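You operate a simulated robot arm through the tools that you are given. There is no shell and no other tool.

You are at the controls of a simulated two-armed robot. One attempt, no reset.

Task
Close up the brown tray's corner with its side and the angle bar.
Fine: side up, red and green wing nuts tight, bar on its marks and latched; leave the other wing nuts alone.

Only the result counts: the job must be done as asked and must still hold three seconds after the hand-in. Knocking over, shifting, dropping, spilling or breaking anything else fails it.

Robot
Two 7-joint arms with fingered hands on one trunk that stands fixed in place. Base frame: the origin is at the foot of the trunk, x ahead of it, y to its left, z up. Units: cm, rad, N and s.
The left shoulder is at [6, 13.8, 94.7], the right one opposite. With the tool pointing down near the work surface each hand reaches from about 42 to 92 cm from the base axis, measured 20 degrees to its own side. Payload 4 kg a hand.
The tool frame of a hand sits at the grasp point between the pads (the TCP): z along the fingers, y along the line on which they close. The tips reach 3.6 cm beyond it. The gripper opens to 12 cm; its body begins 4.2 cm behind the TCP. The gripper is a hand of 5 fingers: y runs from the thumb to the fingers, the wrist lies at [-1.5, -10.9, -20] in the tool frame, and closing takes about 1.5 s.
Orientation is that of the tool frame in the base frame, as a unit quaternion [w, x, y, z]. With the fingers straight down and the wrist toward the robot, the tool's x, y and z point along [0, 1, 0], [1, 0, 0] and [0, 0, -1] of the base frame.

Tools
- The arms move only by the tool jog_arm. It takes "left_increments", "right_increments" or both (then of equal length, played together; a hand with none holds still); each is a list of rows, each an object (a shift or turn left out is 0, a gripper value left out holds the last) with "delta_pos": the shift along the base's x, y, z in cm, a list of three; "delta_rot": the turn, a rotation vector about the base's x, y, z in rad, a list of three; "grip": the gripper command, from -1 (fully open) to 1 (shut), values between in proportion. In form: [{"delta_pos": [dx, dy, dz], "delta_rot": [rx, ry, rz], "grip": grip}, ...]. A call has 1 to 20 rows; each row is the pose to reach, as a shift and turn from the pose commanded when the call began. Each row takes 0.2 s and may step no farther than 5 cm and 0.15 rad from the row before; otherwise, or with a gripper value out of range, the whole call is refused. Where a pose cannot be reached the arm comes as near as it can. A force on the tool above 50 N (or 10 N above the force at the start of the call, whichever is more), or a blocked arm, ends the call early, and 0.2 s more pass. The fingers move at their own pace (about 15.3 cm/s each) and stop on an object; they squeeze with about 33 N. The grip force told is the motor's: it shows also when the fingers shut on nothing. Time passes only in rows, and 0.2 s behind the last, so rows that repeat a pose let the fingers close. The reply holds the time, the measured pose of the TCP, the force on the tool along the base axes, the opening and the grip force, in the units named above and with some noise, with the torque about the TCP (base axes, N m) and any sound that the robot's microphone picked up.
- Cameras (640 x 400 px; columns grow to the right, rows downward): "scene" is now at [4.97, -1.64, 157.88]; the picture's right is [-0.21, -0.98, 0.00], its down [-0.67, 0.14, -0.73] and it looks along [0.71, -0.15, -0.69] (base axes); focal length 325 px, centre (320, 200). "left" rides on the left gripper at [-6.9, -7.9, -13.1] in its tool frame; the picture's right is [-0.78, -0.29, 0.55], its down [0.55, -0.73, 0.40] and it looks along [0.29, 0.61, 0.74] (tool axes); focal length 222 px, centre (320, 200). "right" rides on the right gripper at [6.9, -7.9, -13.1] in its tool frame; the picture's right is [-0.78, 0.29, -0.55], its down [-0.55, -0.73, 0.40] and it looks along [-0.29, 0.61, 0.74] (tool axes); focal length 222 px, centre (320, 200). There is no depth. A picture from a camera that has moved, and an enlarged one, comes with that camera's place and axes in the base frame and with its lens.
- get_image(camera): a new picture of that camera. No time passes.
- move_column(by): slides the trunk up (or, below 0, down) by that many cm; the arms and the scene camera ride with it, the base frame stays. It gives what a move gives, with no picture.
- hand_shape(shape, hand): the hand has 5 fingers and takes this shape, open, in about a second: jaw (thumb against the fingers, like two jaws); tri (thumb and two fingers); tip (a fingertip pinch); poke (one finger out to press); point (the index stretched); flat (the hand flat); cup (the hand cupped); fist (a fist). The gripper value then closes the fingers along that shape, each until it touches; the sizes above hold for jaw. It gives what a move gives, with no picture.
- turn_head(pan, tilt): turns the head with the scene camera to pan (to the left, within 1.501 rad either way) and tilt (down, from -0.506 to 1.204), counted from straight ahead of the robot. It gives what a move gives.
- inspect(camera, box): a new picture of the part [left, top, right, bottom] of that camera's present view, enlarged. No time passes.
- hand_in(): hands the job in; it is judged then, once.

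Places have to be worked out from the pictures, the camera data and where the tool is seen. Open the grippers and draw the arms clear of the work before you hand the job in, unless the task says otherwise.

The tools are called as name(argument=value, ...) on one line, values as JSON. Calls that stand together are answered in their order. jog_arm: Moves the arms, as the interface text tells. Its arguments: {"type":"object","properties":{"left_increments":{"type":"array","items":{"type":"object","properties":{"delta_pos":{"type":"array","items":{"type":"number"}},"delta_rot":{"type":"array","items":{"type":"number"}},"grip":{"type":"number"}}}},"right_increments":{"type":"array","items":{"type":"object","properties":{"delta_pos":{"type":"array","items":{"type":"number"}},"delta_rot":{"type":"array","items":{"type":"number"}},"grip":{"type":"number"}}}}},"required":[]} The other tools are called the same way: move_column (by) moves the trunk up or down; hand_shape (shape, hand) gives the hand a shape; turn_head (pan, tilt) turns the head that bears the scene camera; get_image (camera) takes a picture; inspect (camera, box) takes an enlarged picture of a part of a camera's view; hand_in () hands the job in.

At the start:

```text
t: 0.0
left_tcp_pos: [57.64, 13.47, 115.86]
left_orientation: [0.0, 0.708, 0.707, 0.0]
left_force: [1.1, -0.3, -0.1]
left_moment: [-0.01, -0.05, 0.01]
left_grip_width: 11.97
left_finger_force: 0.0
left_shape: jaw
right_tcp_pos: [49.66, -27.47, 121.34]
right_orientation: [0.0, 0.707, 0.707, -0.001]
right_force: [0.2, -0.4, -0.6]
right_moment: [0.0, 0.03, -0.01]
right_grip_width: 11.99
right_finger_force: 0.2
right_shape: jaw
trunk travel left (down, up): [-52.5, 6.5]
head pan, tilt (commanded): [-0.211, 0.756]
```

scene: 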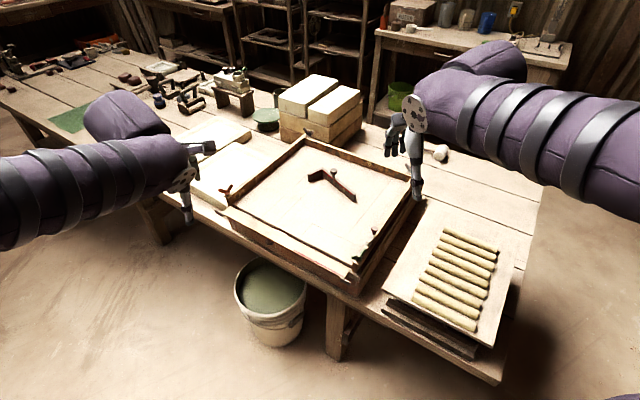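
right: 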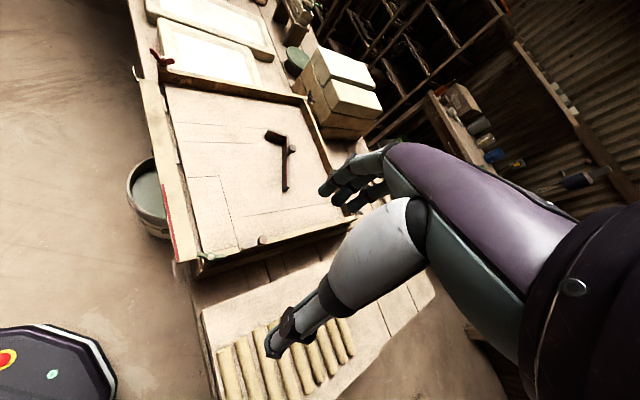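
left: 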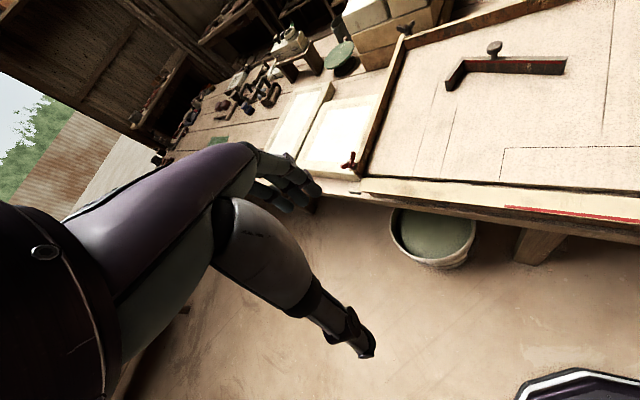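

I begin by looking closer at the tray and the bar in the scene view, to understand the parts.

inspect(camera="scene", box=[200, 120, 440, 300])

inspect(camera="scene", box=[310, 170, 430, 290])

inspect(camera="right", box=[120, 30, 360, 290])

inspect(camera="left", box=[320, 0, 640, 240])

```text
2.22 times, centred on (320, 210) of scene
camera zoom: at [4.97, -1.64, 157.88], right [-0.21, -0.98, 0.0], down [-0.67, 0.14, -0.73], along [0.71, -0.15, -0.69], focal length 722 px, centre (320, 178)
```

zoom: 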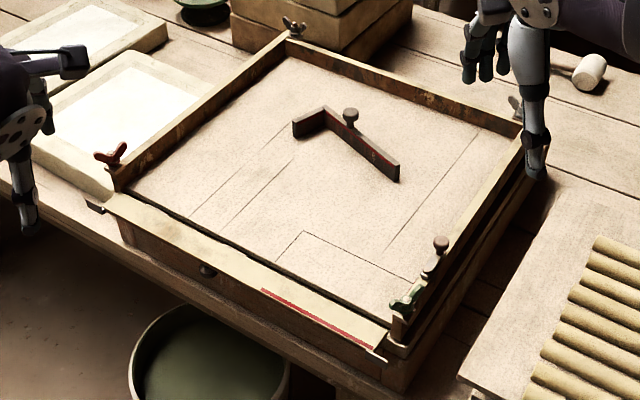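

```text
3.33 times, centred on (370, 230) of scene
camera zoom: at [4.97, -1.64, 157.88], right [-0.21, -0.98, 0.0], down [-0.67, 0.14, -0.73], along [0.71, -0.15, -0.69], focal length 1083 px, centre (153, 100)
```

zoom: 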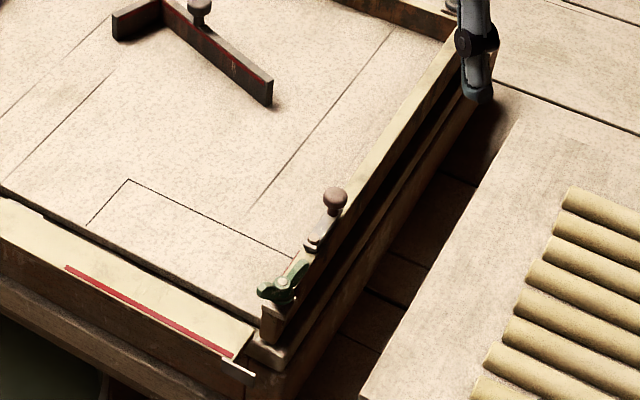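

```text
1.54 times, centred on (240, 160) of right
camera zoom: at [41.76, -20.57, 134.64], right [0.29, -0.78, 0.55], down [-0.73, -0.55, -0.4], along [0.61, -0.29, -0.74], focal length 342 px, centre (443, 262)
```

zoom: 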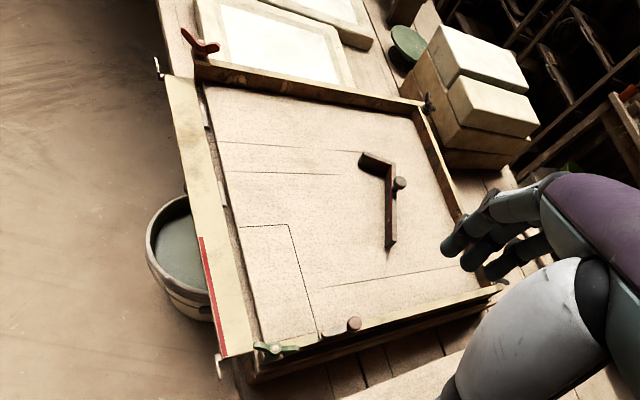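

```text
1.67 times, centred on (480, 120) of left
camera zoom: at [49.76, 6.5, 128.86], right [-0.29, -0.78, -0.55], down [-0.73, 0.55, -0.4], along [0.61, 0.29, -0.74], focal length 370 px, centre (53, 333)
```

zoom: 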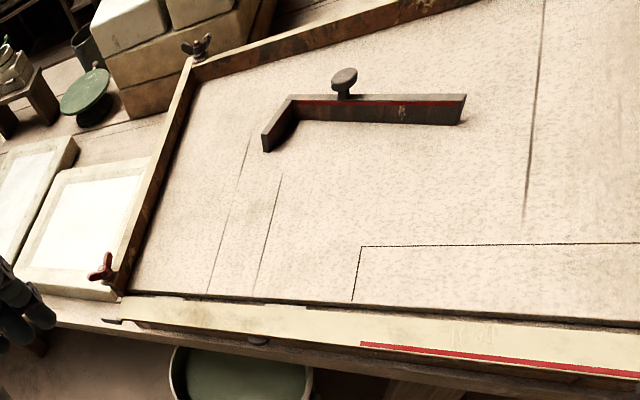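

The tray stands turned about 45°, with its hinged side facing me and folded down. I zoom in strongly on the nuts, the latch and the bar.

inspect(camera="scene", box=[330, 210, 378, 240])

inspect(camera="scene", box=[326, 218, 374, 248])

inspect(camera="scene", box=[340, 250, 388, 280])

inspect(camera="scene", box=[206, 174, 270, 214])

inspect(camera="scene", box=[300, 160, 364, 200])

inspect(camera="left", box=[320, 130, 420, 210])

inspect(camera="right", box=[170, 210, 270, 290])

inspect(camera="right", box=[120, 30, 200, 100])

```text
13.33 times, centred on (354, 225) of scene
camera zoom: at [4.97, -1.64, 157.88], right [-0.21, -0.98, 0.0], down [-0.67, 0.14, -0.73], along [0.71, -0.15, -0.69], focal length 4333 px, centre (-133, -133)
```

zoom: 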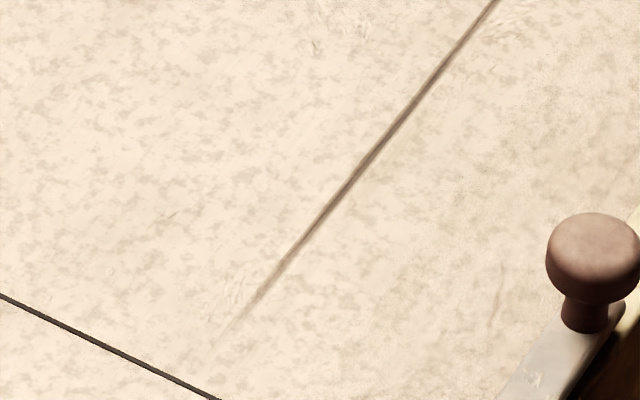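

```text
13.33 times, centred on (350, 233) of scene
camera zoom: at [4.97, -1.64, 157.88], right [-0.21, -0.98, 0.0], down [-0.67, 0.14, -0.73], along [0.71, -0.15, -0.69], focal length 4333 px, centre (-80, -240)
```

zoom: 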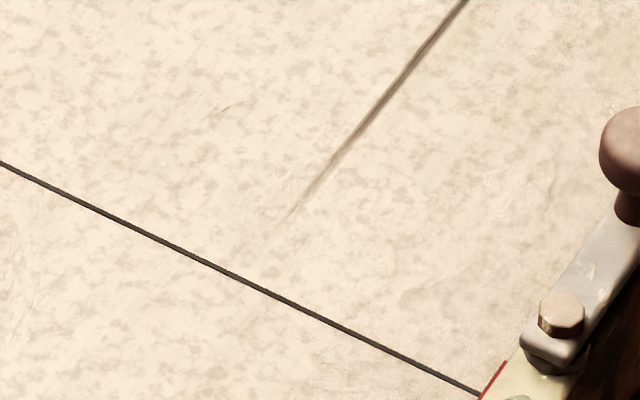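

```text
13.33 times, centred on (364, 265) of scene
camera zoom: at [4.97, -1.64, 157.88], right [-0.21, -0.98, 0.0], down [-0.67, 0.14, -0.73], along [0.71, -0.15, -0.69], focal length 4333 px, centre (-267, -667)
```

zoom: 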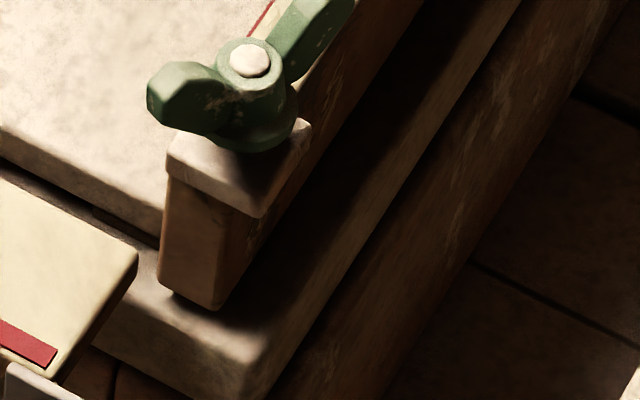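

```text
10.00 times, centred on (238, 194) of scene
camera zoom: at [4.97, -1.64, 157.88], right [-0.21, -0.98, 0.0], down [-0.67, 0.14, -0.73], along [0.71, -0.15, -0.69], focal length 3250 px, centre (1140, 260)
```

zoom: 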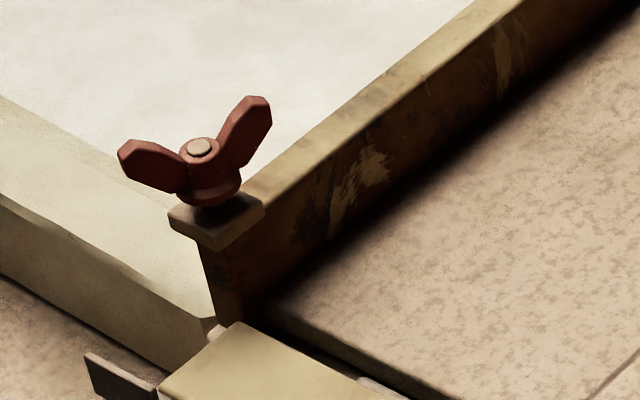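

```text
10.00 times, centred on (332, 180) of scene
camera zoom: at [4.97, -1.64, 157.88], right [-0.21, -0.98, 0.0], down [-0.67, 0.14, -0.73], along [0.71, -0.15, -0.69], focal length 3250 px, centre (200, 400)
```

zoom: 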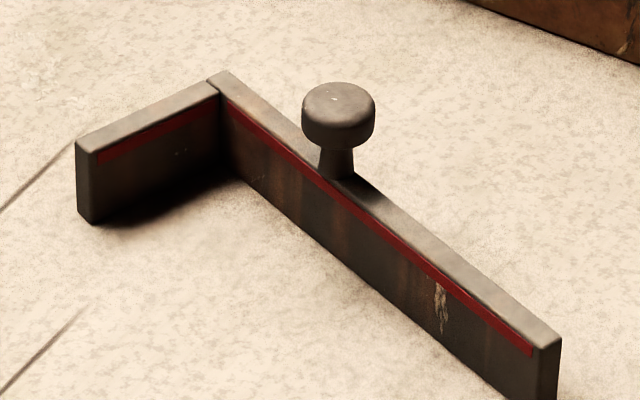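

```text
5.00 times, centred on (370, 170) of left
camera zoom: at [49.76, 6.5, 128.86], right [-0.29, -0.78, -0.55], down [-0.73, 0.55, -0.4], along [0.61, 0.29, -0.74], focal length 1111 px, centre (70, 350)
```

zoom: 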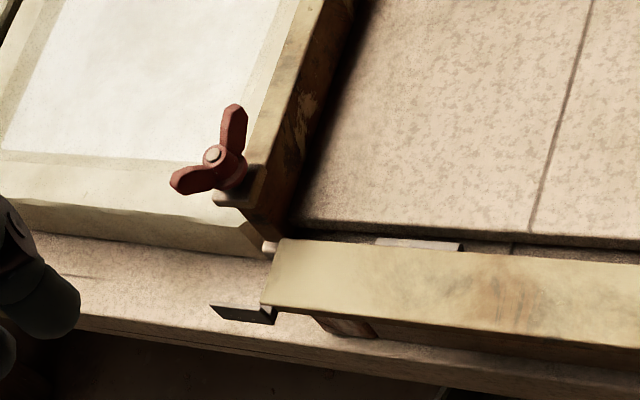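

```text
5.00 times, centred on (220, 250) of right
camera zoom: at [41.76, -20.57, 134.64], right [0.29, -0.78, 0.55], down [-0.73, -0.55, -0.4], along [0.61, -0.29, -0.74], focal length 1111 px, centre (820, -50)
```

zoom: 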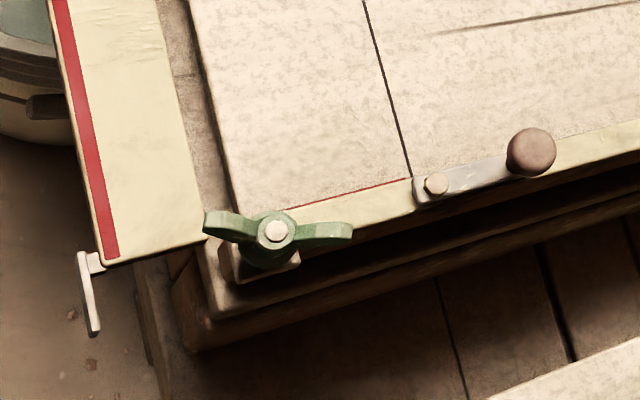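

```text
5.71 times, centred on (160, 65) of right
camera zoom: at [41.76, -20.57, 134.64], right [0.29, -0.78, 0.55], down [-0.73, -0.55, -0.4], along [0.61, -0.29, -0.74], focal length 1269 px, centre (1234, 971)
```

zoom: 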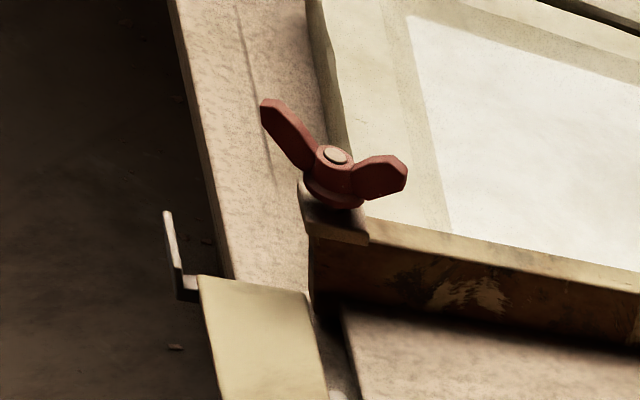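

The parts are clear: a flap with end tabs, wing nuts with upright axes on the posts, a swing latch on the right wall, and the L bar with its knob. I look closer at the tabs, hinge and nut blocks.

inspect(camera="right", box=[180, 245, 228, 275])

inspect(camera="left", box=[340, 145, 388, 200])

inspect(camera="scene", box=[212, 180, 244, 216])

inspect(camera="scene", box=[330, 262, 378, 292])

inspect(camera="scene", box=[240, 210, 340, 272])

inspect(camera="left", box=[440, 140, 640, 265])

```text
13.33 times, centred on (204, 260) of right
camera zoom: at [41.76, -20.57, 134.64], right [0.29, -0.78, 0.55], down [-0.73, -0.55, -0.4], along [0.61, -0.29, -0.74], focal length 2962 px, centre (1867, -600)
```

zoom: 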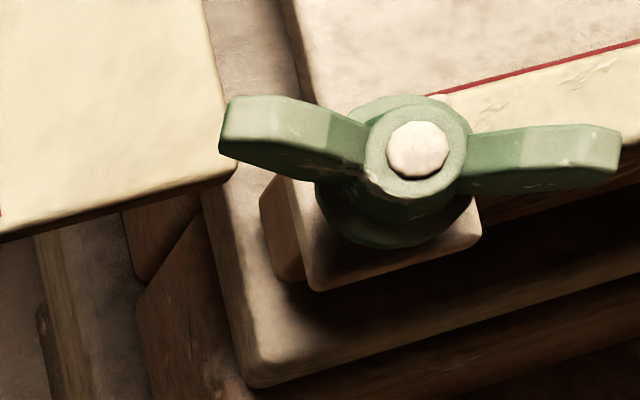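

```text
7.27 times, centred on (364, 172) of left
camera zoom: at [49.76, 6.5, 128.86], right [-0.29, -0.78, -0.55], down [-0.73, 0.55, -0.4], along [0.61, 0.29, -0.74], focal length 1615 px, centre (0, 400)
```

zoom: 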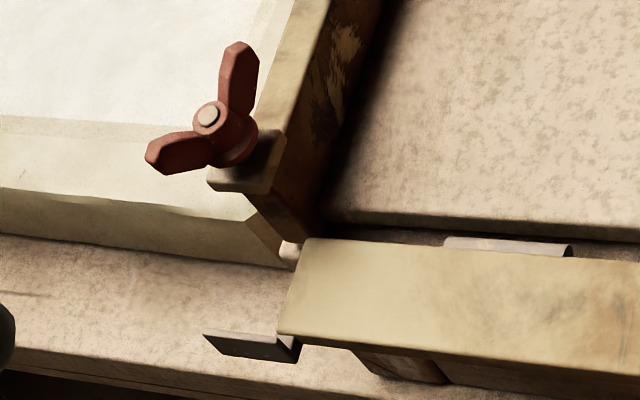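

```text
11.11 times, centred on (228, 198) of scene
camera zoom: at [4.97, -1.64, 157.88], right [-0.21, -0.98, 0.0], down [-0.67, 0.14, -0.73], along [0.71, -0.15, -0.69], focal length 3611 px, centre (1342, 222)
```

zoom: 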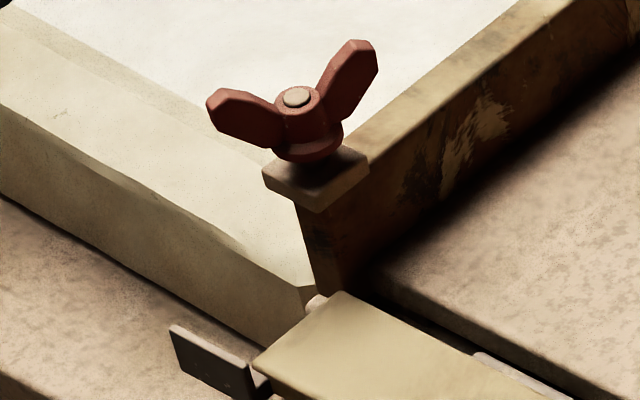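

```text
13.33 times, centred on (354, 277) of scene
camera zoom: at [4.97, -1.64, 157.88], right [-0.21, -0.98, 0.0], down [-0.67, 0.14, -0.73], along [0.71, -0.15, -0.69], focal length 4333 px, centre (-133, -827)
```

zoom: 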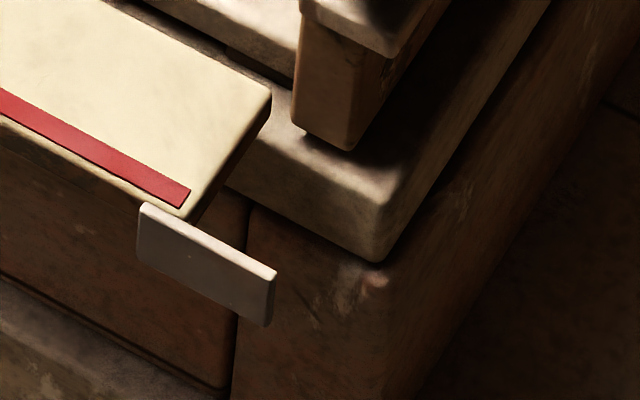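

```text
6.40 times, centred on (290, 241) of scene
camera zoom: at [4.97, -1.64, 157.88], right [-0.21, -0.98, 0.0], down [-0.67, 0.14, -0.73], along [0.71, -0.15, -0.69], focal length 2080 px, centre (512, -62)
```

zoom: 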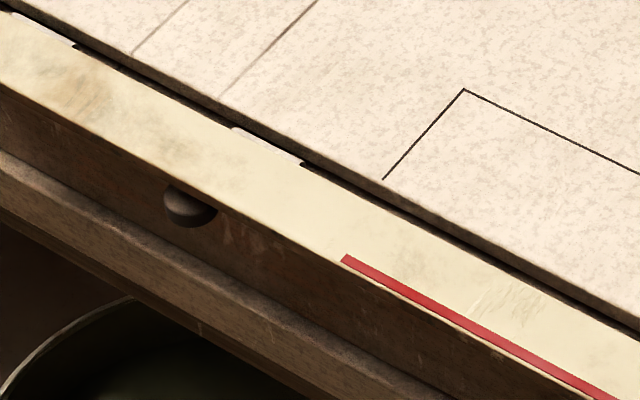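

```text
3.20 times, centred on (540, 202) of left
camera zoom: at [49.76, 6.5, 128.86], right [-0.29, -0.78, -0.55], down [-0.73, 0.55, -0.4], along [0.61, 0.29, -0.74], focal length 711 px, centre (-384, 192)
```

zoom: 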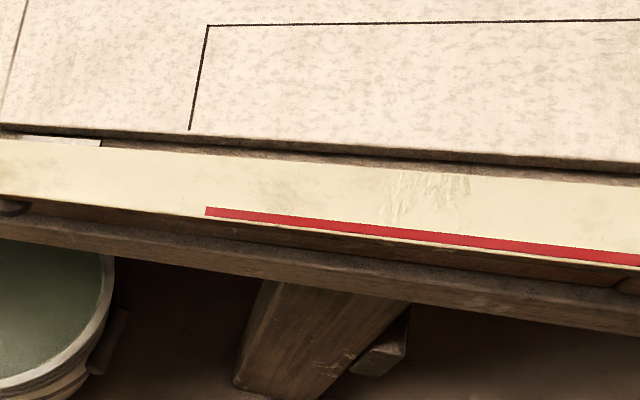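

The outline shows the bar's outer edge: it belongs in the green-nut corner, with the red stripes facing inward. I try the "poke" shape on the left hand, which should be able to lift the flap from below, and look at it.

hand_shape(hand="left", shape="poke")

```text
t: 0.9
left_tcp_pos: [57.66, 13.55, 115.76]
left_orientation: [0.0, 0.706, 0.708, 0.0]
left_force: [0.7, 0.3, 0.0]
left_moment: [0.0, -0.02, -0.01]
left_grip_width: 0.0
left_finger_force: 0.0
left_shape: poke
right_tcp_pos: [49.65, -27.49, 121.42]
right_orientation: [0.0, 0.707, 0.707, 0.0]
right_force: [-0.3, -0.3, -0.3]
right_moment: [-0.01, -0.04, 0.0]
right_grip_width: 11.98
right_finger_force: 0.0
right_shape: jaw
trunk travel left (down, up): [-52.5, 6.5]
head pan, tilt (commanded): [-0.211, 0.756]
```

I check how the poke hand looks from its own camera and from the head.

get_image(camera="left")

inspect(camera="scene", box=[130, 100, 258, 240])

```text
taken
camera left: at [49.76, 6.5, 128.86], right [-0.29, -0.78, -0.55], down [-0.73, 0.55, -0.4], along [0.61, 0.29, -0.74], focal length 222 px, centre (320, 200)
```

left: 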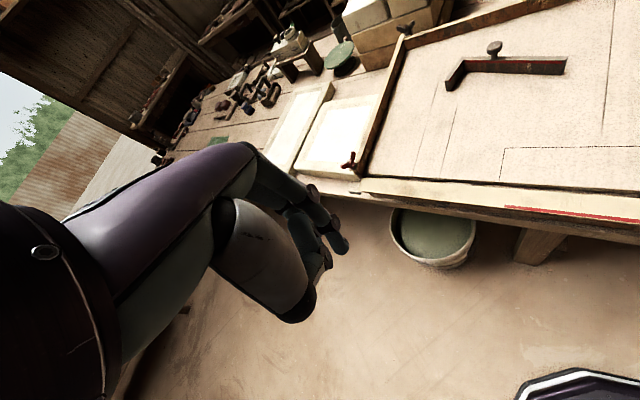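

```text
2.86 times, centred on (194, 170) of scene
camera zoom: at [4.97, -1.64, 157.88], right [-0.21, -0.98, 0.0], down [-0.67, 0.14, -0.73], along [0.71, -0.15, -0.69], focal length 928 px, centre (680, 286)
```

zoom: 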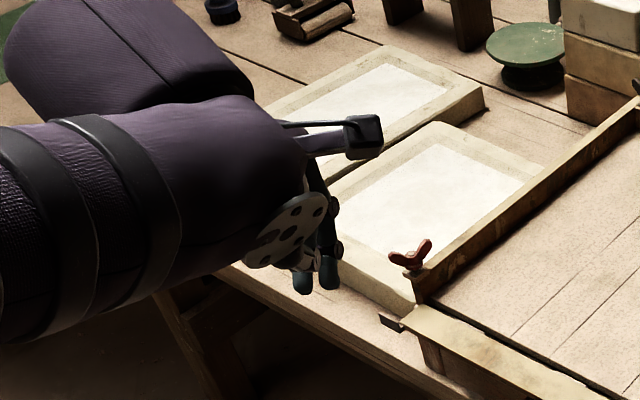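

I zoom in on the poke hand to see where its fingertip lies relative to the TCP.

inspect(camera="left", box=[200, 160, 380, 340])

inspect(camera="scene", box=[170, 150, 220, 210])

```text
2.22 times, centred on (290, 250) of left
camera zoom: at [49.76, 6.5, 128.86], right [-0.29, -0.78, -0.55], down [-0.73, 0.55, -0.4], along [0.61, 0.29, -0.74], focal length 494 px, centre (387, 89)
```

zoom: 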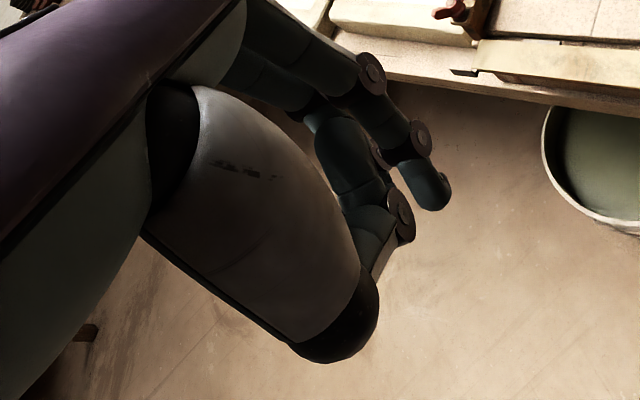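

```text
6.67 times, centred on (195, 180) of scene
camera zoom: at [4.97, -1.64, 157.88], right [-0.21, -0.98, 0.0], down [-0.67, 0.14, -0.73], along [0.71, -0.15, -0.69], focal length 2166 px, centre (1153, 333)
```

zoom: 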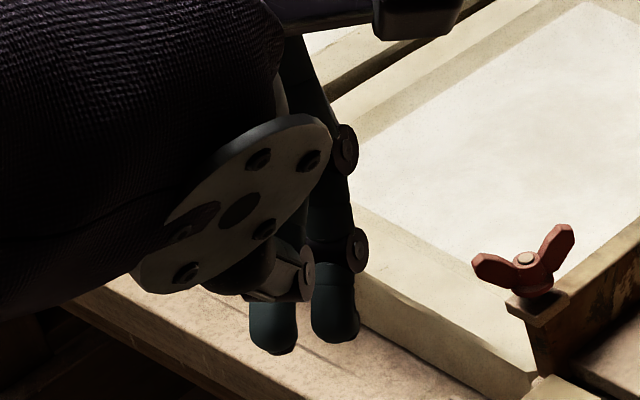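

The poke fingertip lies about 3.5 cm beyond the TCP. I bring the left hand to a waypoint in front of the flap, tilted 45° so that the finger points down and toward the tray.

jog_arm(left_increments=[{"delta_pos": [-0.2, -1.5, -3.2], "delta_rot": [-0.0385, -0.093, -0.093]}, {"delta_pos": [-0.4, -3.1, -6.4], "delta_rot": [-0.077, -0.186, -0.186]}, {"delta_pos": [-0.6, -4.6, -9.5], "delta_rot": [-0.1155, -0.279, -0.279]}, {"delta_pos": [-0.8, -6.1, -12.7], "delta_rot": [-0.154, -0.372, -0.372]}, {"delta_pos": [-1.0, -7.7, -15.9], "delta_rot": [-0.1925, -0.465, -0.465]}, {"delta_pos": [-1.2, -9.2, -19.0], "delta_rot": [-0.231, -0.558, -0.558]}, {"delta_pos": [-1.4, -10.8, -22.2], "delta_rot": [-0.2695, -0.651, -0.651]}, {"delta_pos": [-1.6, -12.3, -25.4], "delta_rot": [-0.308, -0.744, -0.744]}, {"delta_pos": [-1.6, -12.3, -25.4], "delta_rot": [-0.308, -0.744, -0.744]}])

```text
t: 2.9
left_tcp_pos: [56.08, 1.1, 90.59]
left_orientation: [0.354, 0.853, 0.353, 0.148]
left_force: [0.0, 0.4, -0.7]
left_moment: [0.02, 0.03, 0.02]
left_grip_width: 0.01
left_finger_force: 0.1
left_shape: poke
left hand out of reach, approached as far as the arm can: row 3
right_tcp_pos: [49.67, -27.54, 121.48]
right_orientation: [0.0, 0.707, 0.708, 0.0]
right_force: [-0.8, 0.6, 0.1]
right_moment: [0.01, 0.03, -0.01]
right_grip_width: 11.96
right_finger_force: 0.1
right_shape: jaw
trunk travel left (down, up): [-52.5, 6.5]
head pan, tilt (commanded): [-0.211, 0.756]
```

The pose is reached. I look from the left hand camera and from the head at the finger, flap and table edge.

get_image(camera="left")

get_image(camera="scene")

get_image(camera="right")

```text
taken
camera left: at [40.64, 6.8, 94.13], right [-0.43, -0.68, -0.59], down [0.22, 0.56, -0.8], along [0.88, -0.47, -0.09], focal length 222 px, centre (320, 200)
```

left: 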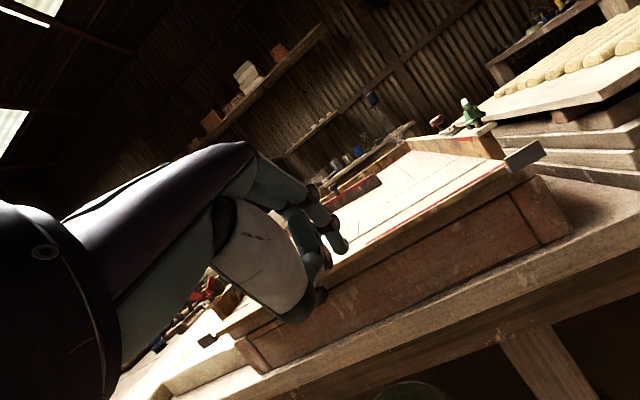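

```text
taken
camera scene: at [4.95, -1.74, 157.9], right [-0.21, -0.98, 0.0], down [-0.67, 0.14, -0.73], along [0.71, -0.15, -0.69], focal length 325 px, centre (320, 200)
```

scene: 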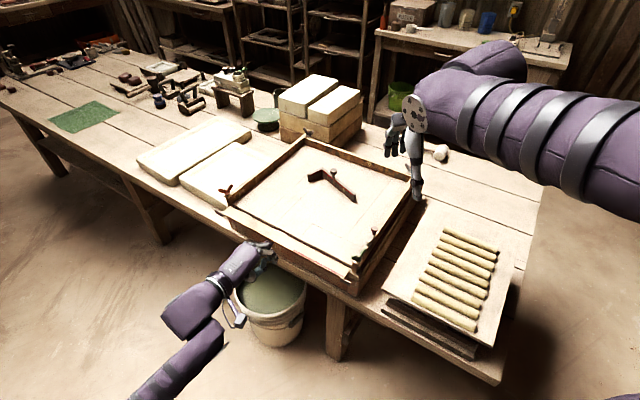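

```text
taken
camera right: at [41.75, -20.65, 134.64], right [0.29, -0.79, 0.55], down [-0.73, -0.55, -0.4], along [0.61, -0.29, -0.74], focal length 222 px, centre (320, 200)
```

right: 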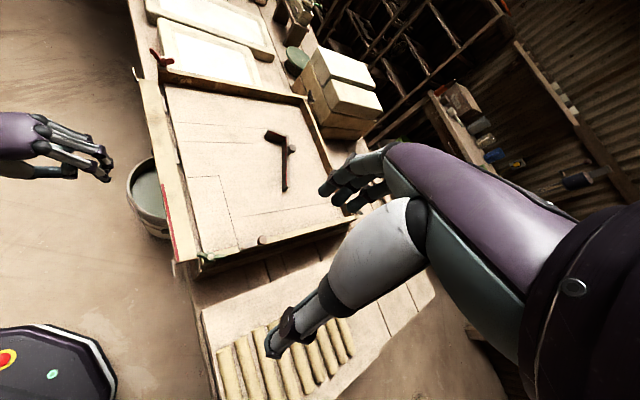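

The left camera now gives a low front view. I enlarge the tray front, the green-nut corner, the red-nut corner and the finger.

inspect(camera="left", box=[400, 80, 580, 260])

inspect(camera="left", box=[440, 90, 512, 140])

inspect(camera="left", box=[180, 240, 360, 390])

inspect(camera="right", box=[0, 90, 220, 260])

inspect(camera="scene", box=[200, 180, 330, 270])

```text
2.22 times, centred on (490, 170) of left
camera zoom: at [40.64, 6.8, 94.13], right [-0.43, -0.68, -0.59], down [0.22, 0.56, -0.8], along [0.88, -0.47, -0.09], focal length 494 px, centre (-58, 267)
```

zoom: 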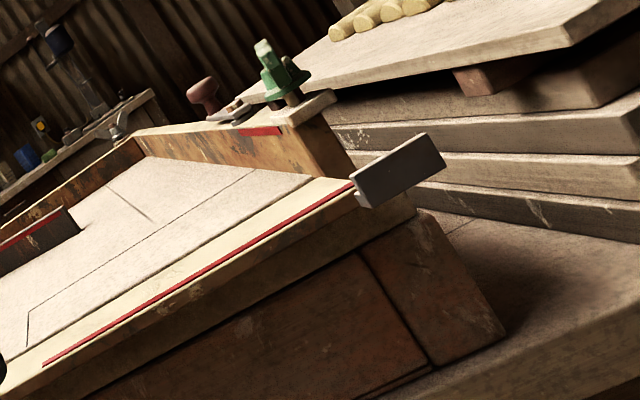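

```text
8.00 times, centred on (476, 115) of left
camera zoom: at [40.64, 6.8, 94.13], right [-0.43, -0.68, -0.59], down [0.22, 0.56, -0.8], along [0.88, -0.47, -0.09], focal length 1777 px, centre (-928, 880)
```

zoom: 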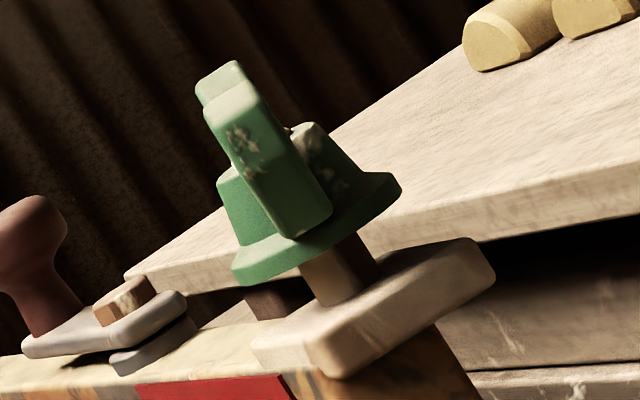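

```text
2.67 times, centred on (270, 315) of left
camera zoom: at [40.64, 6.8, 94.13], right [-0.43, -0.68, -0.59], down [0.22, 0.56, -0.8], along [0.88, -0.47, -0.09], focal length 592 px, centre (453, -107)
```

zoom: 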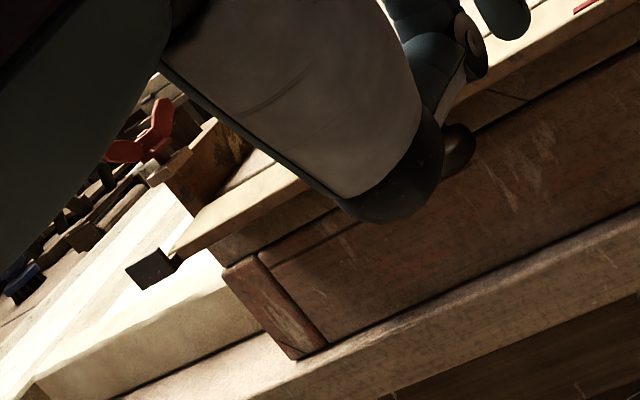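

```text
2.35 times, centred on (110, 175) of right
camera zoom: at [41.75, -20.65, 134.64], right [0.29, -0.79, 0.55], down [-0.73, -0.55, -0.4], along [0.61, -0.29, -0.74], focal length 523 px, centre (814, 259)
```

zoom: 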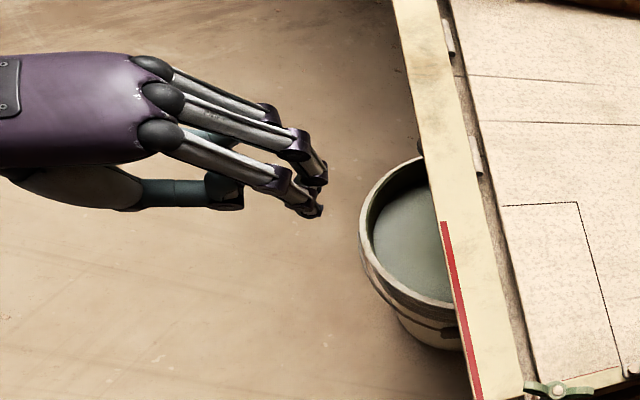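

```text
4.44 times, centred on (265, 225) of scene
camera zoom: at [4.95, -1.74, 157.9], right [-0.21, -0.98, 0.0], down [-0.67, 0.14, -0.73], along [0.71, -0.15, -0.69], focal length 1444 px, centre (564, 89)
```

zoom: 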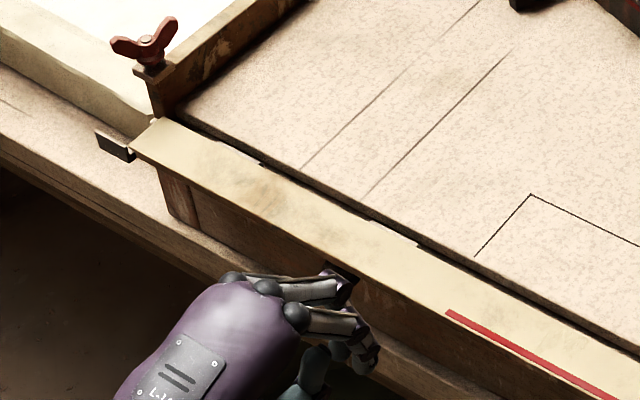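

Clearance beneath the flap is large (table near z≈72). I look closer at the finger arrangement of the left hand before moving it under the flap.

inspect(camera="right", box=[50, 110, 130, 190])

inspect(camera="scene", box=[240, 230, 300, 270])

inspect(camera="left", box=[250, 170, 390, 330])

```text
5.00 times, centred on (90, 150) of right
camera zoom: at [41.75, -20.65, 134.64], right [0.29, -0.79, 0.55], down [-0.73, -0.55, -0.4], along [0.61, -0.29, -0.74], focal length 1111 px, centre (1470, 450)
```

zoom: 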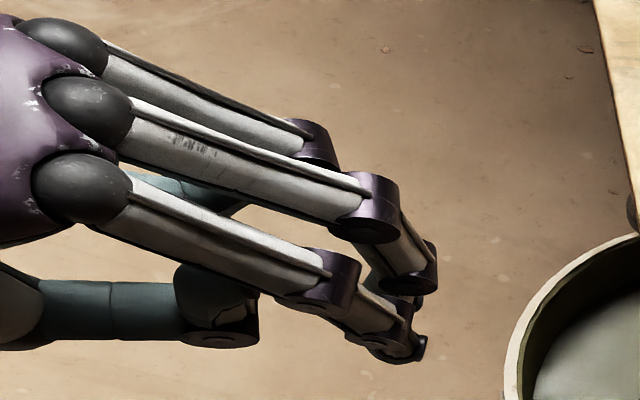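

```text
10.00 times, centred on (270, 250) of scene
camera zoom: at [4.95, -1.74, 157.9], right [-0.21, -0.98, 0.0], down [-0.67, 0.14, -0.73], along [0.71, -0.15, -0.69], focal length 3250 px, centre (820, -300)
```

zoom: 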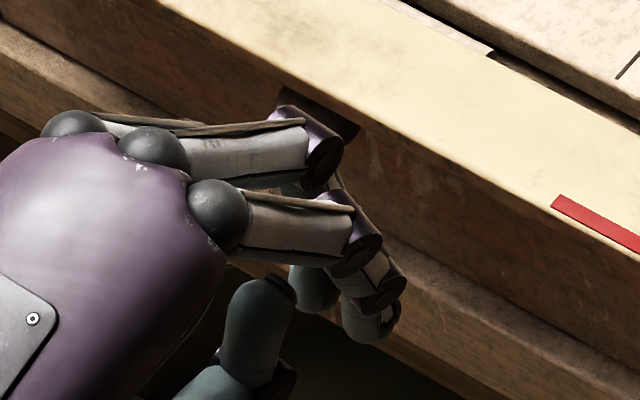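

```text
2.50 times, centred on (320, 250) of left
camera zoom: at [40.64, 6.8, 94.13], right [-0.43, -0.68, -0.59], down [0.22, 0.56, -0.8], along [0.88, -0.47, -0.09], focal length 555 px, centre (320, 75)
```

zoom: 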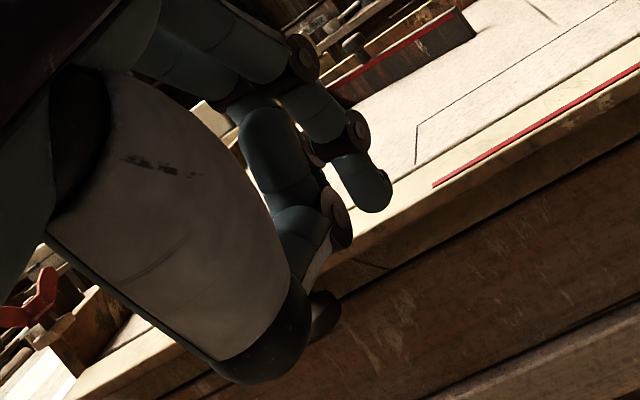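

The poke finger curls down at its tip, which is poor for going under an edge. I try "point" so the index stretches straight along the hand axis, nearly level here.

hand_shape(hand="left", shape="point")

inspect(camera="right", box=[40, 100, 180, 200])

inspect(camera="scene", box=[220, 220, 316, 280])

get_image(camera="left")

```text
t: 3.8
left_tcp_pos: [56.0, 1.37, 90.47]
left_orientation: [0.353, 0.854, 0.353, 0.147]
left_force: [0.6, 0.2, -0.6]
left_moment: [-0.02, -0.01, -0.02]
left_grip_width: 11.45
left_finger_force: 0.1
left_shape: point
right_tcp_pos: [49.59, -27.54, 121.51]
right_orientation: [0.001, 0.707, 0.707, 0.0]
right_force: [-0.4, 0.0, 0.5]
right_moment: [0.01, 0.0, 0.02]
right_grip_width: 11.97
right_finger_force: 0.1
right_shape: jaw
trunk travel left (down, up): [-52.5, 6.5]
head pan, tilt (commanded): [-0.211, 0.756]
```

```text
4.00 times, centred on (110, 150) of right
camera zoom: at [41.76, -20.57, 134.64], right [0.29, -0.78, 0.55], down [-0.73, -0.55, -0.4], along [0.61, -0.29, -0.74], focal length 888 px, centre (1160, 400)
```

zoom: 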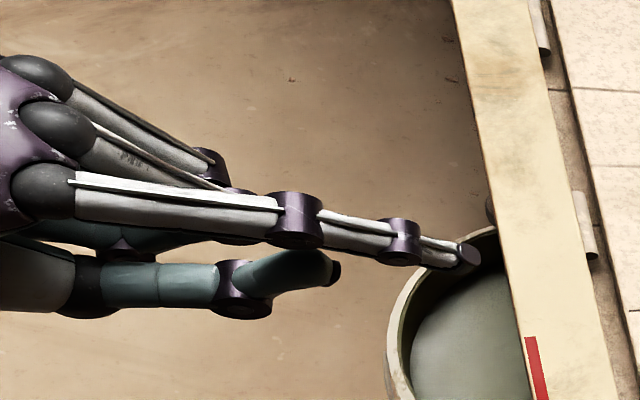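

```text
6.67 times, centred on (268, 250) of scene
camera zoom: at [4.97, -1.64, 157.88], right [-0.21, -0.98, 0.0], down [-0.67, 0.14, -0.73], along [0.71, -0.15, -0.69], focal length 2166 px, centre (667, -133)
```

zoom: 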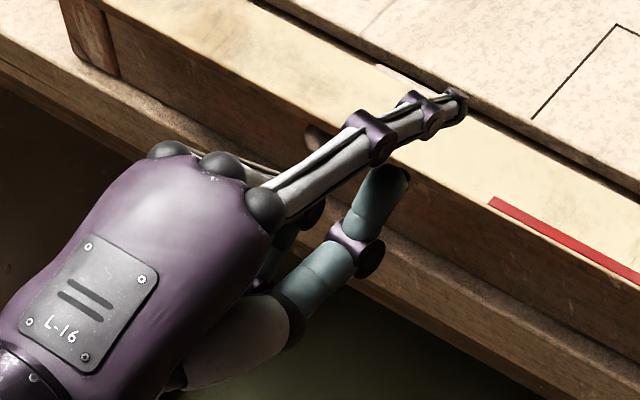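

```text
taken
camera left: at [40.67, 6.86, 94.1], right [-0.43, -0.68, -0.59], down [0.22, 0.56, -0.8], along [0.88, -0.47, -0.09], focal length 222 px, centre (320, 200)
```

left: 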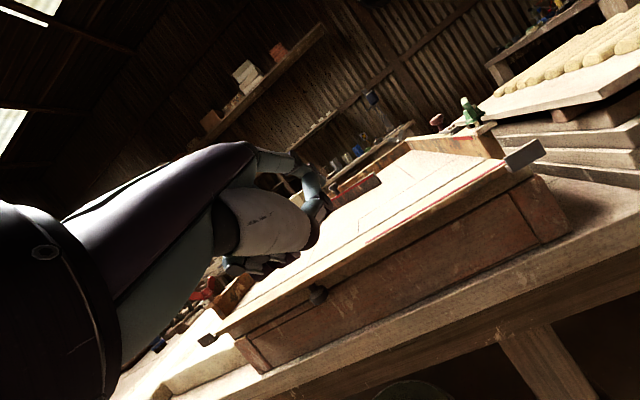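

The index is now straight, with its tip near (60.8, −5.3, 93.2), pointing about 25° downward. I lower it in front of the flap to z≈79.5, still outside the edge.

jog_arm(left_increments=[{"delta_pos": [-0.7, 0.7, -2.0]}, {"delta_pos": [-1.06, 1.06, -4.5]}, {"delta_pos": [-1.06, 1.06, -7.0]}, {"delta_pos": [-1.06, 1.06, -9.5]}, {"delta_pos": [-1.06, 1.06, -12.0]}, {"delta_pos": [-1.06, 1.06, -13.7]}, {"delta_pos": [-1.06, 1.06, -13.7]}])

inspect(camera="scene", box=[220, 220, 316, 280])

inspect(camera="right", box=[40, 100, 180, 200])

get_image(camera="left")

```text
t: 5.4
left_tcp_pos: [55.19, 3.3, 76.87]
left_orientation: [0.354, 0.855, 0.351, 0.144]
left_force: [0.4, -1.1, -0.3]
left_moment: [0.01, 0.02, 0.02]
left_grip_width: 11.4
left_finger_force: 0.1
left_shape: point
left hand out of reach, approached as far as the arm can: row 5, 6, 7
right_tcp_pos: [49.62, -27.56, 121.49]
right_orientation: [0.0, 0.707, 0.707, 0.0]
right_force: [0.3, 0.6, 0.2]
right_moment: [0.01, 0.03, 0.0]
right_grip_width: 11.96
right_finger_force: 0.0
right_shape: jaw
trunk travel left (down, up): [-52.5, 6.5]
head pan, tilt (commanded): [-0.211, 0.756]
```

```text
6.67 times, centred on (268, 250) of scene
camera zoom: at [4.97, -1.64, 157.88], right [-0.21, -0.98, 0.0], down [-0.67, 0.14, -0.73], along [0.71, -0.15, -0.69], focal length 2166 px, centre (667, -133)
```

zoom: 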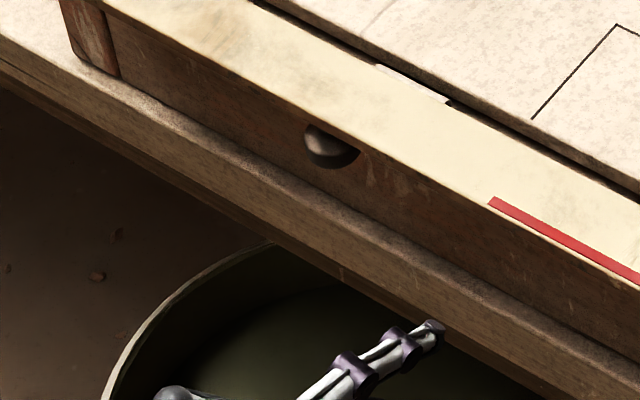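

```text
4.00 times, centred on (110, 150) of right
camera zoom: at [41.75, -20.57, 134.64], right [0.29, -0.78, 0.55], down [-0.73, -0.55, -0.4], along [0.61, -0.29, -0.74], focal length 888 px, centre (1160, 400)
```

zoom: 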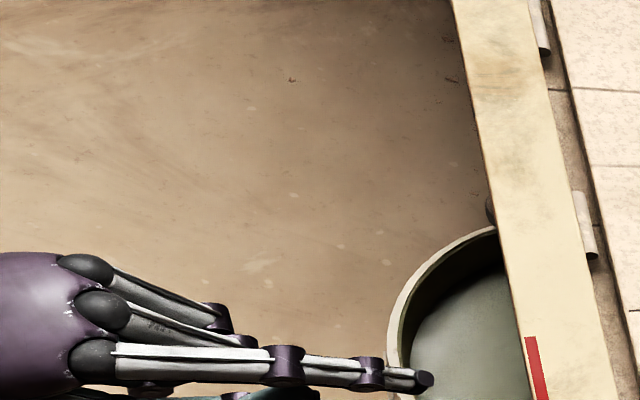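

```text
taken
camera left: at [39.9, 8.97, 80.52], right [-0.43, -0.68, -0.59], down [0.22, 0.56, -0.8], along [0.87, -0.48, -0.09], focal length 222 px, centre (320, 200)
```

left: 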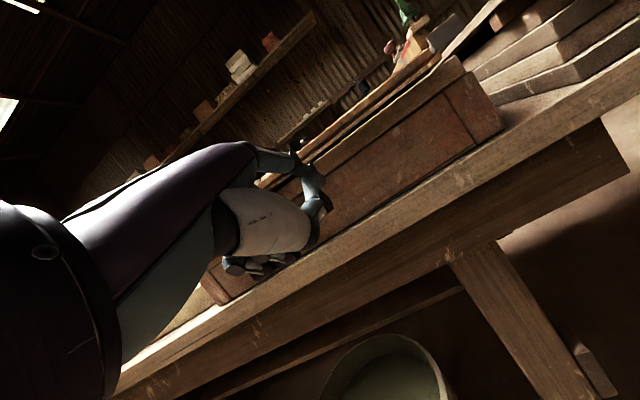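

The tip is near (59.7, −3.2, 80), below flap level and outside the edge. I slide it inward beneath the flap to about v=−3.2 (tray coordinates).

jog_arm(left_increments=[{"delta_pos": [0.9, -0.9, 0.0]}, {"delta_pos": [1.8, -1.8, 0.0]}, {"delta_pos": [2.7, -2.7, 0.0]}, {"delta_pos": [3.4, -3.4, 0.0]}, {"delta_pos": [3.4, -3.4, 0.0]}])

inspect(camera="scene", box=[220, 210, 316, 270])

get_image(camera="left")

```text
t: 6.6
left_tcp_pos: [59.01, 1.85, 77.71]
left_orientation: [0.353, 0.857, 0.349, 0.142]
left_force: [-0.7, 0.0, -0.1]
left_moment: [0.01, 0.01, 0.0]
left_grip_width: 11.41
left_finger_force: 0.0
left_shape: point
left hand out of reach, approached as far as the arm can: row 1, 2, 3, 4, 5
right_tcp_pos: [49.66, -27.46, 121.46]
right_orientation: [-0.001, 0.707, 0.707, 0.0]
right_force: [-0.3, -0.3, -0.2]
right_moment: [0.01, 0.02, 0.01]
right_grip_width: 11.96
right_finger_force: 0.2
right_shape: jaw
trunk travel left (down, up): [-52.5, 6.5]
head pan, tilt (commanded): [-0.211, 0.756]
```

```text
6.67 times, centred on (268, 240) of scene
camera zoom: at [4.96, -1.64, 157.88], right [-0.21, -0.98, 0.0], down [-0.67, 0.14, -0.73], along [0.71, -0.15, -0.69], focal length 2166 px, centre (667, -67)
```

zoom: 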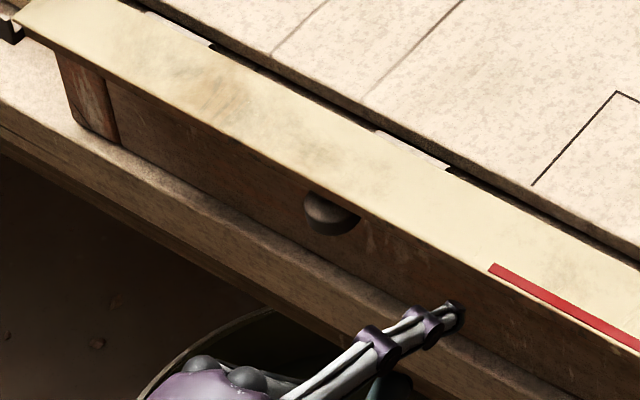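

```text
taken
camera left: at [43.73, 7.63, 81.37], right [-0.44, -0.68, -0.59], down [0.22, 0.56, -0.8], along [0.87, -0.48, -0.09], focal length 222 px, centre (320, 200)
```

left: 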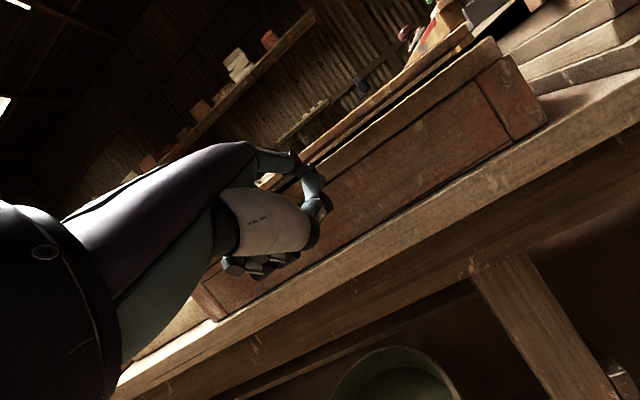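

The arm is too folded at this spot, as the wrist is too near the shoulder. I back out and shift the left hand about 14 cm along the flap toward the red-nut end, where the reach is easier.

jog_arm(left_increments=[{"delta_pos": [-1.08, 2.96, 0.6]}, {"delta_pos": [-2.16, 5.92, 0.6]}, {"delta_pos": [0.3, 8.4, 0.6]}, {"delta_pos": [2.8, 10.9, 0.6]}, {"delta_pos": [5.3, 13.4, 0.6]}, {"delta_pos": [7.74, 15.82, 0.6]}, {"delta_pos": [7.74, 15.82, 0.6]}])

get_image(camera="scene")

get_image(camera="left")

```text
t: 8.2
left_tcp_pos: [66.78, 17.74, 78.16]
left_orientation: [0.354, 0.854, 0.353, 0.146]
left_force: [-0.8, -1.1, 0.1]
left_moment: [0.01, -0.02, -0.01]
left_grip_width: 11.42
left_finger_force: 0.2
left_shape: point
right_tcp_pos: [49.65, -27.51, 121.45]
right_orientation: [0.0, 0.707, 0.707, 0.0]
right_force: [0.5, 0.8, 0.1]
right_moment: [0.01, -0.02, 0.0]
right_grip_width: 11.95
right_finger_force: 0.0
right_shape: jaw
trunk travel left (down, up): [-52.5, 6.5]
head pan, tilt (commanded): [-0.211, 0.756]
```

```text
taken
camera scene: at [4.96, -1.63, 157.89], right [-0.21, -0.98, 0.0], down [-0.67, 0.14, -0.73], along [0.71, -0.15, -0.69], focal length 325 px, centre (320, 200)
```

scene: 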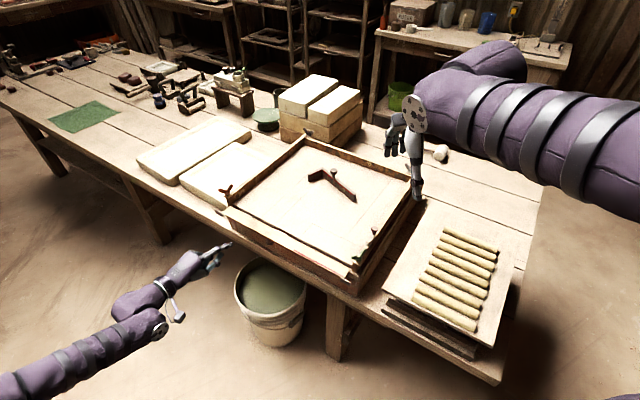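

```text
taken
camera left: at [51.46, 23.34, 81.73], right [-0.43, -0.68, -0.59], down [0.22, 0.56, -0.8], along [0.88, -0.47, -0.09], focal length 222 px, centre (320, 200)
```

left: 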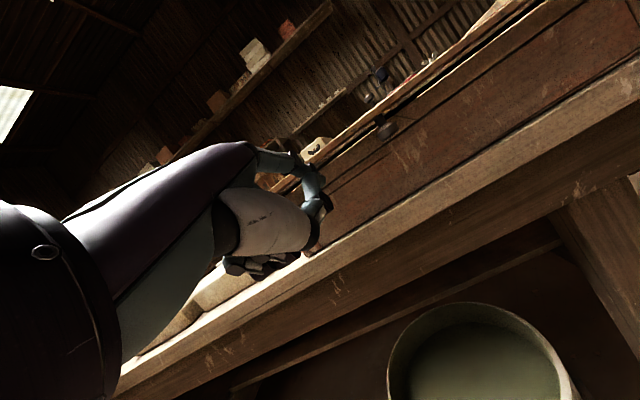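

The tip is now near u=36.6, v=−10.7, z=81 with full reach. I lower it by 1 cm and slide it inward beneath the flap.

jog_arm(left_increments=[{"delta_pos": [0.5, -0.8, -1.0]}, {"delta_pos": [1.4, -1.8, -1.0]}, {"delta_pos": [2.4, -2.9, -1.0]}, {"delta_pos": [3.4, -4.1, -1.0]}, {"delta_pos": [4.2, -5.0, -1.0]}, {"delta_pos": [4.9, -5.7, -1.0]}, {"delta_pos": [4.9, -5.7, -1.0]}])

inspect(camera="scene", box=[200, 180, 296, 270])

get_image(camera="left")

get_image(camera="right")

```text
t: 9.8
left_tcp_pos: [71.67, 12.08, 77.13]
left_orientation: [0.353, 0.854, 0.354, 0.146]
left_force: [0.0, -0.3, -1.0]
left_moment: [0.01, -0.01, 0.02]
left_grip_width: 11.41
left_finger_force: 0.1
left_shape: point
right_tcp_pos: [49.68, -27.47, 121.44]
right_orientation: [0.001, 0.708, 0.706, 0.0]
right_force: [0.3, -0.1, -0.5]
right_moment: [0.0, 0.0, 0.0]
right_grip_width: 11.98
right_finger_force: 0.1
right_shape: jaw
trunk travel left (down, up): [-52.5, 6.5]
head pan, tilt (commanded): [-0.211, 0.756]
```

```text
4.44 times, centred on (248, 225) of scene
camera zoom: at [4.97, -1.63, 157.88], right [-0.21, -0.98, 0.0], down [-0.67, 0.14, -0.73], along [0.71, -0.15, -0.69], focal length 1444 px, centre (640, 89)
```

zoom: 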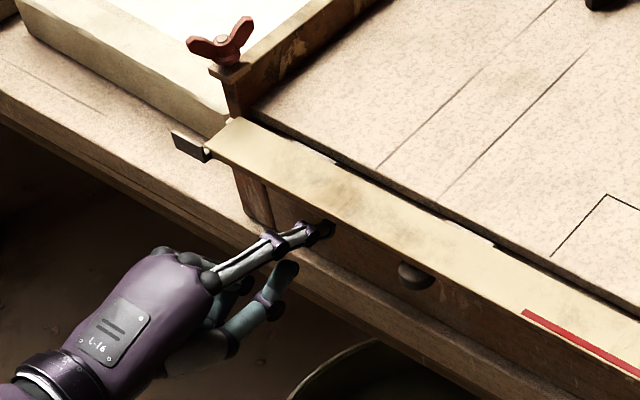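

```text
taken
camera left: at [56.36, 17.7, 80.84], right [-0.43, -0.68, -0.59], down [0.22, 0.56, -0.8], along [0.88, -0.47, -0.09], focal length 222 px, centre (320, 200)
```

left: 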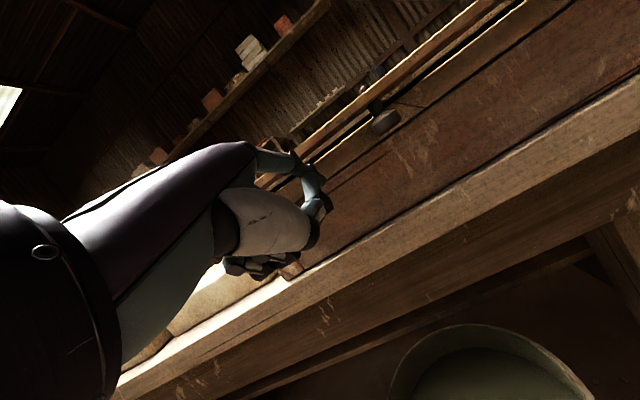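

```text
taken
camera right: at [41.76, -20.56, 134.64], right [0.29, -0.78, 0.55], down [-0.73, -0.55, -0.4], along [0.61, -0.29, -0.74], focal length 222 px, centre (320, 200)
```

right: 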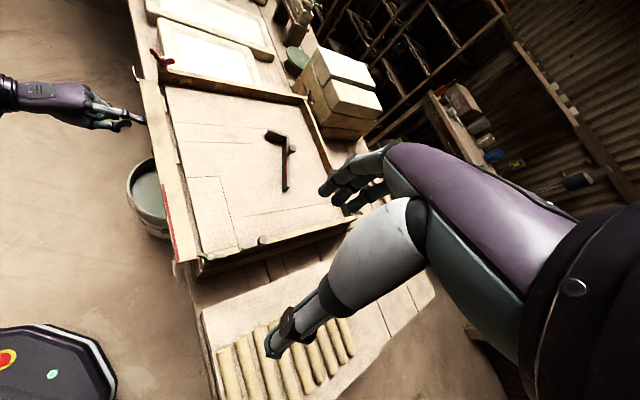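

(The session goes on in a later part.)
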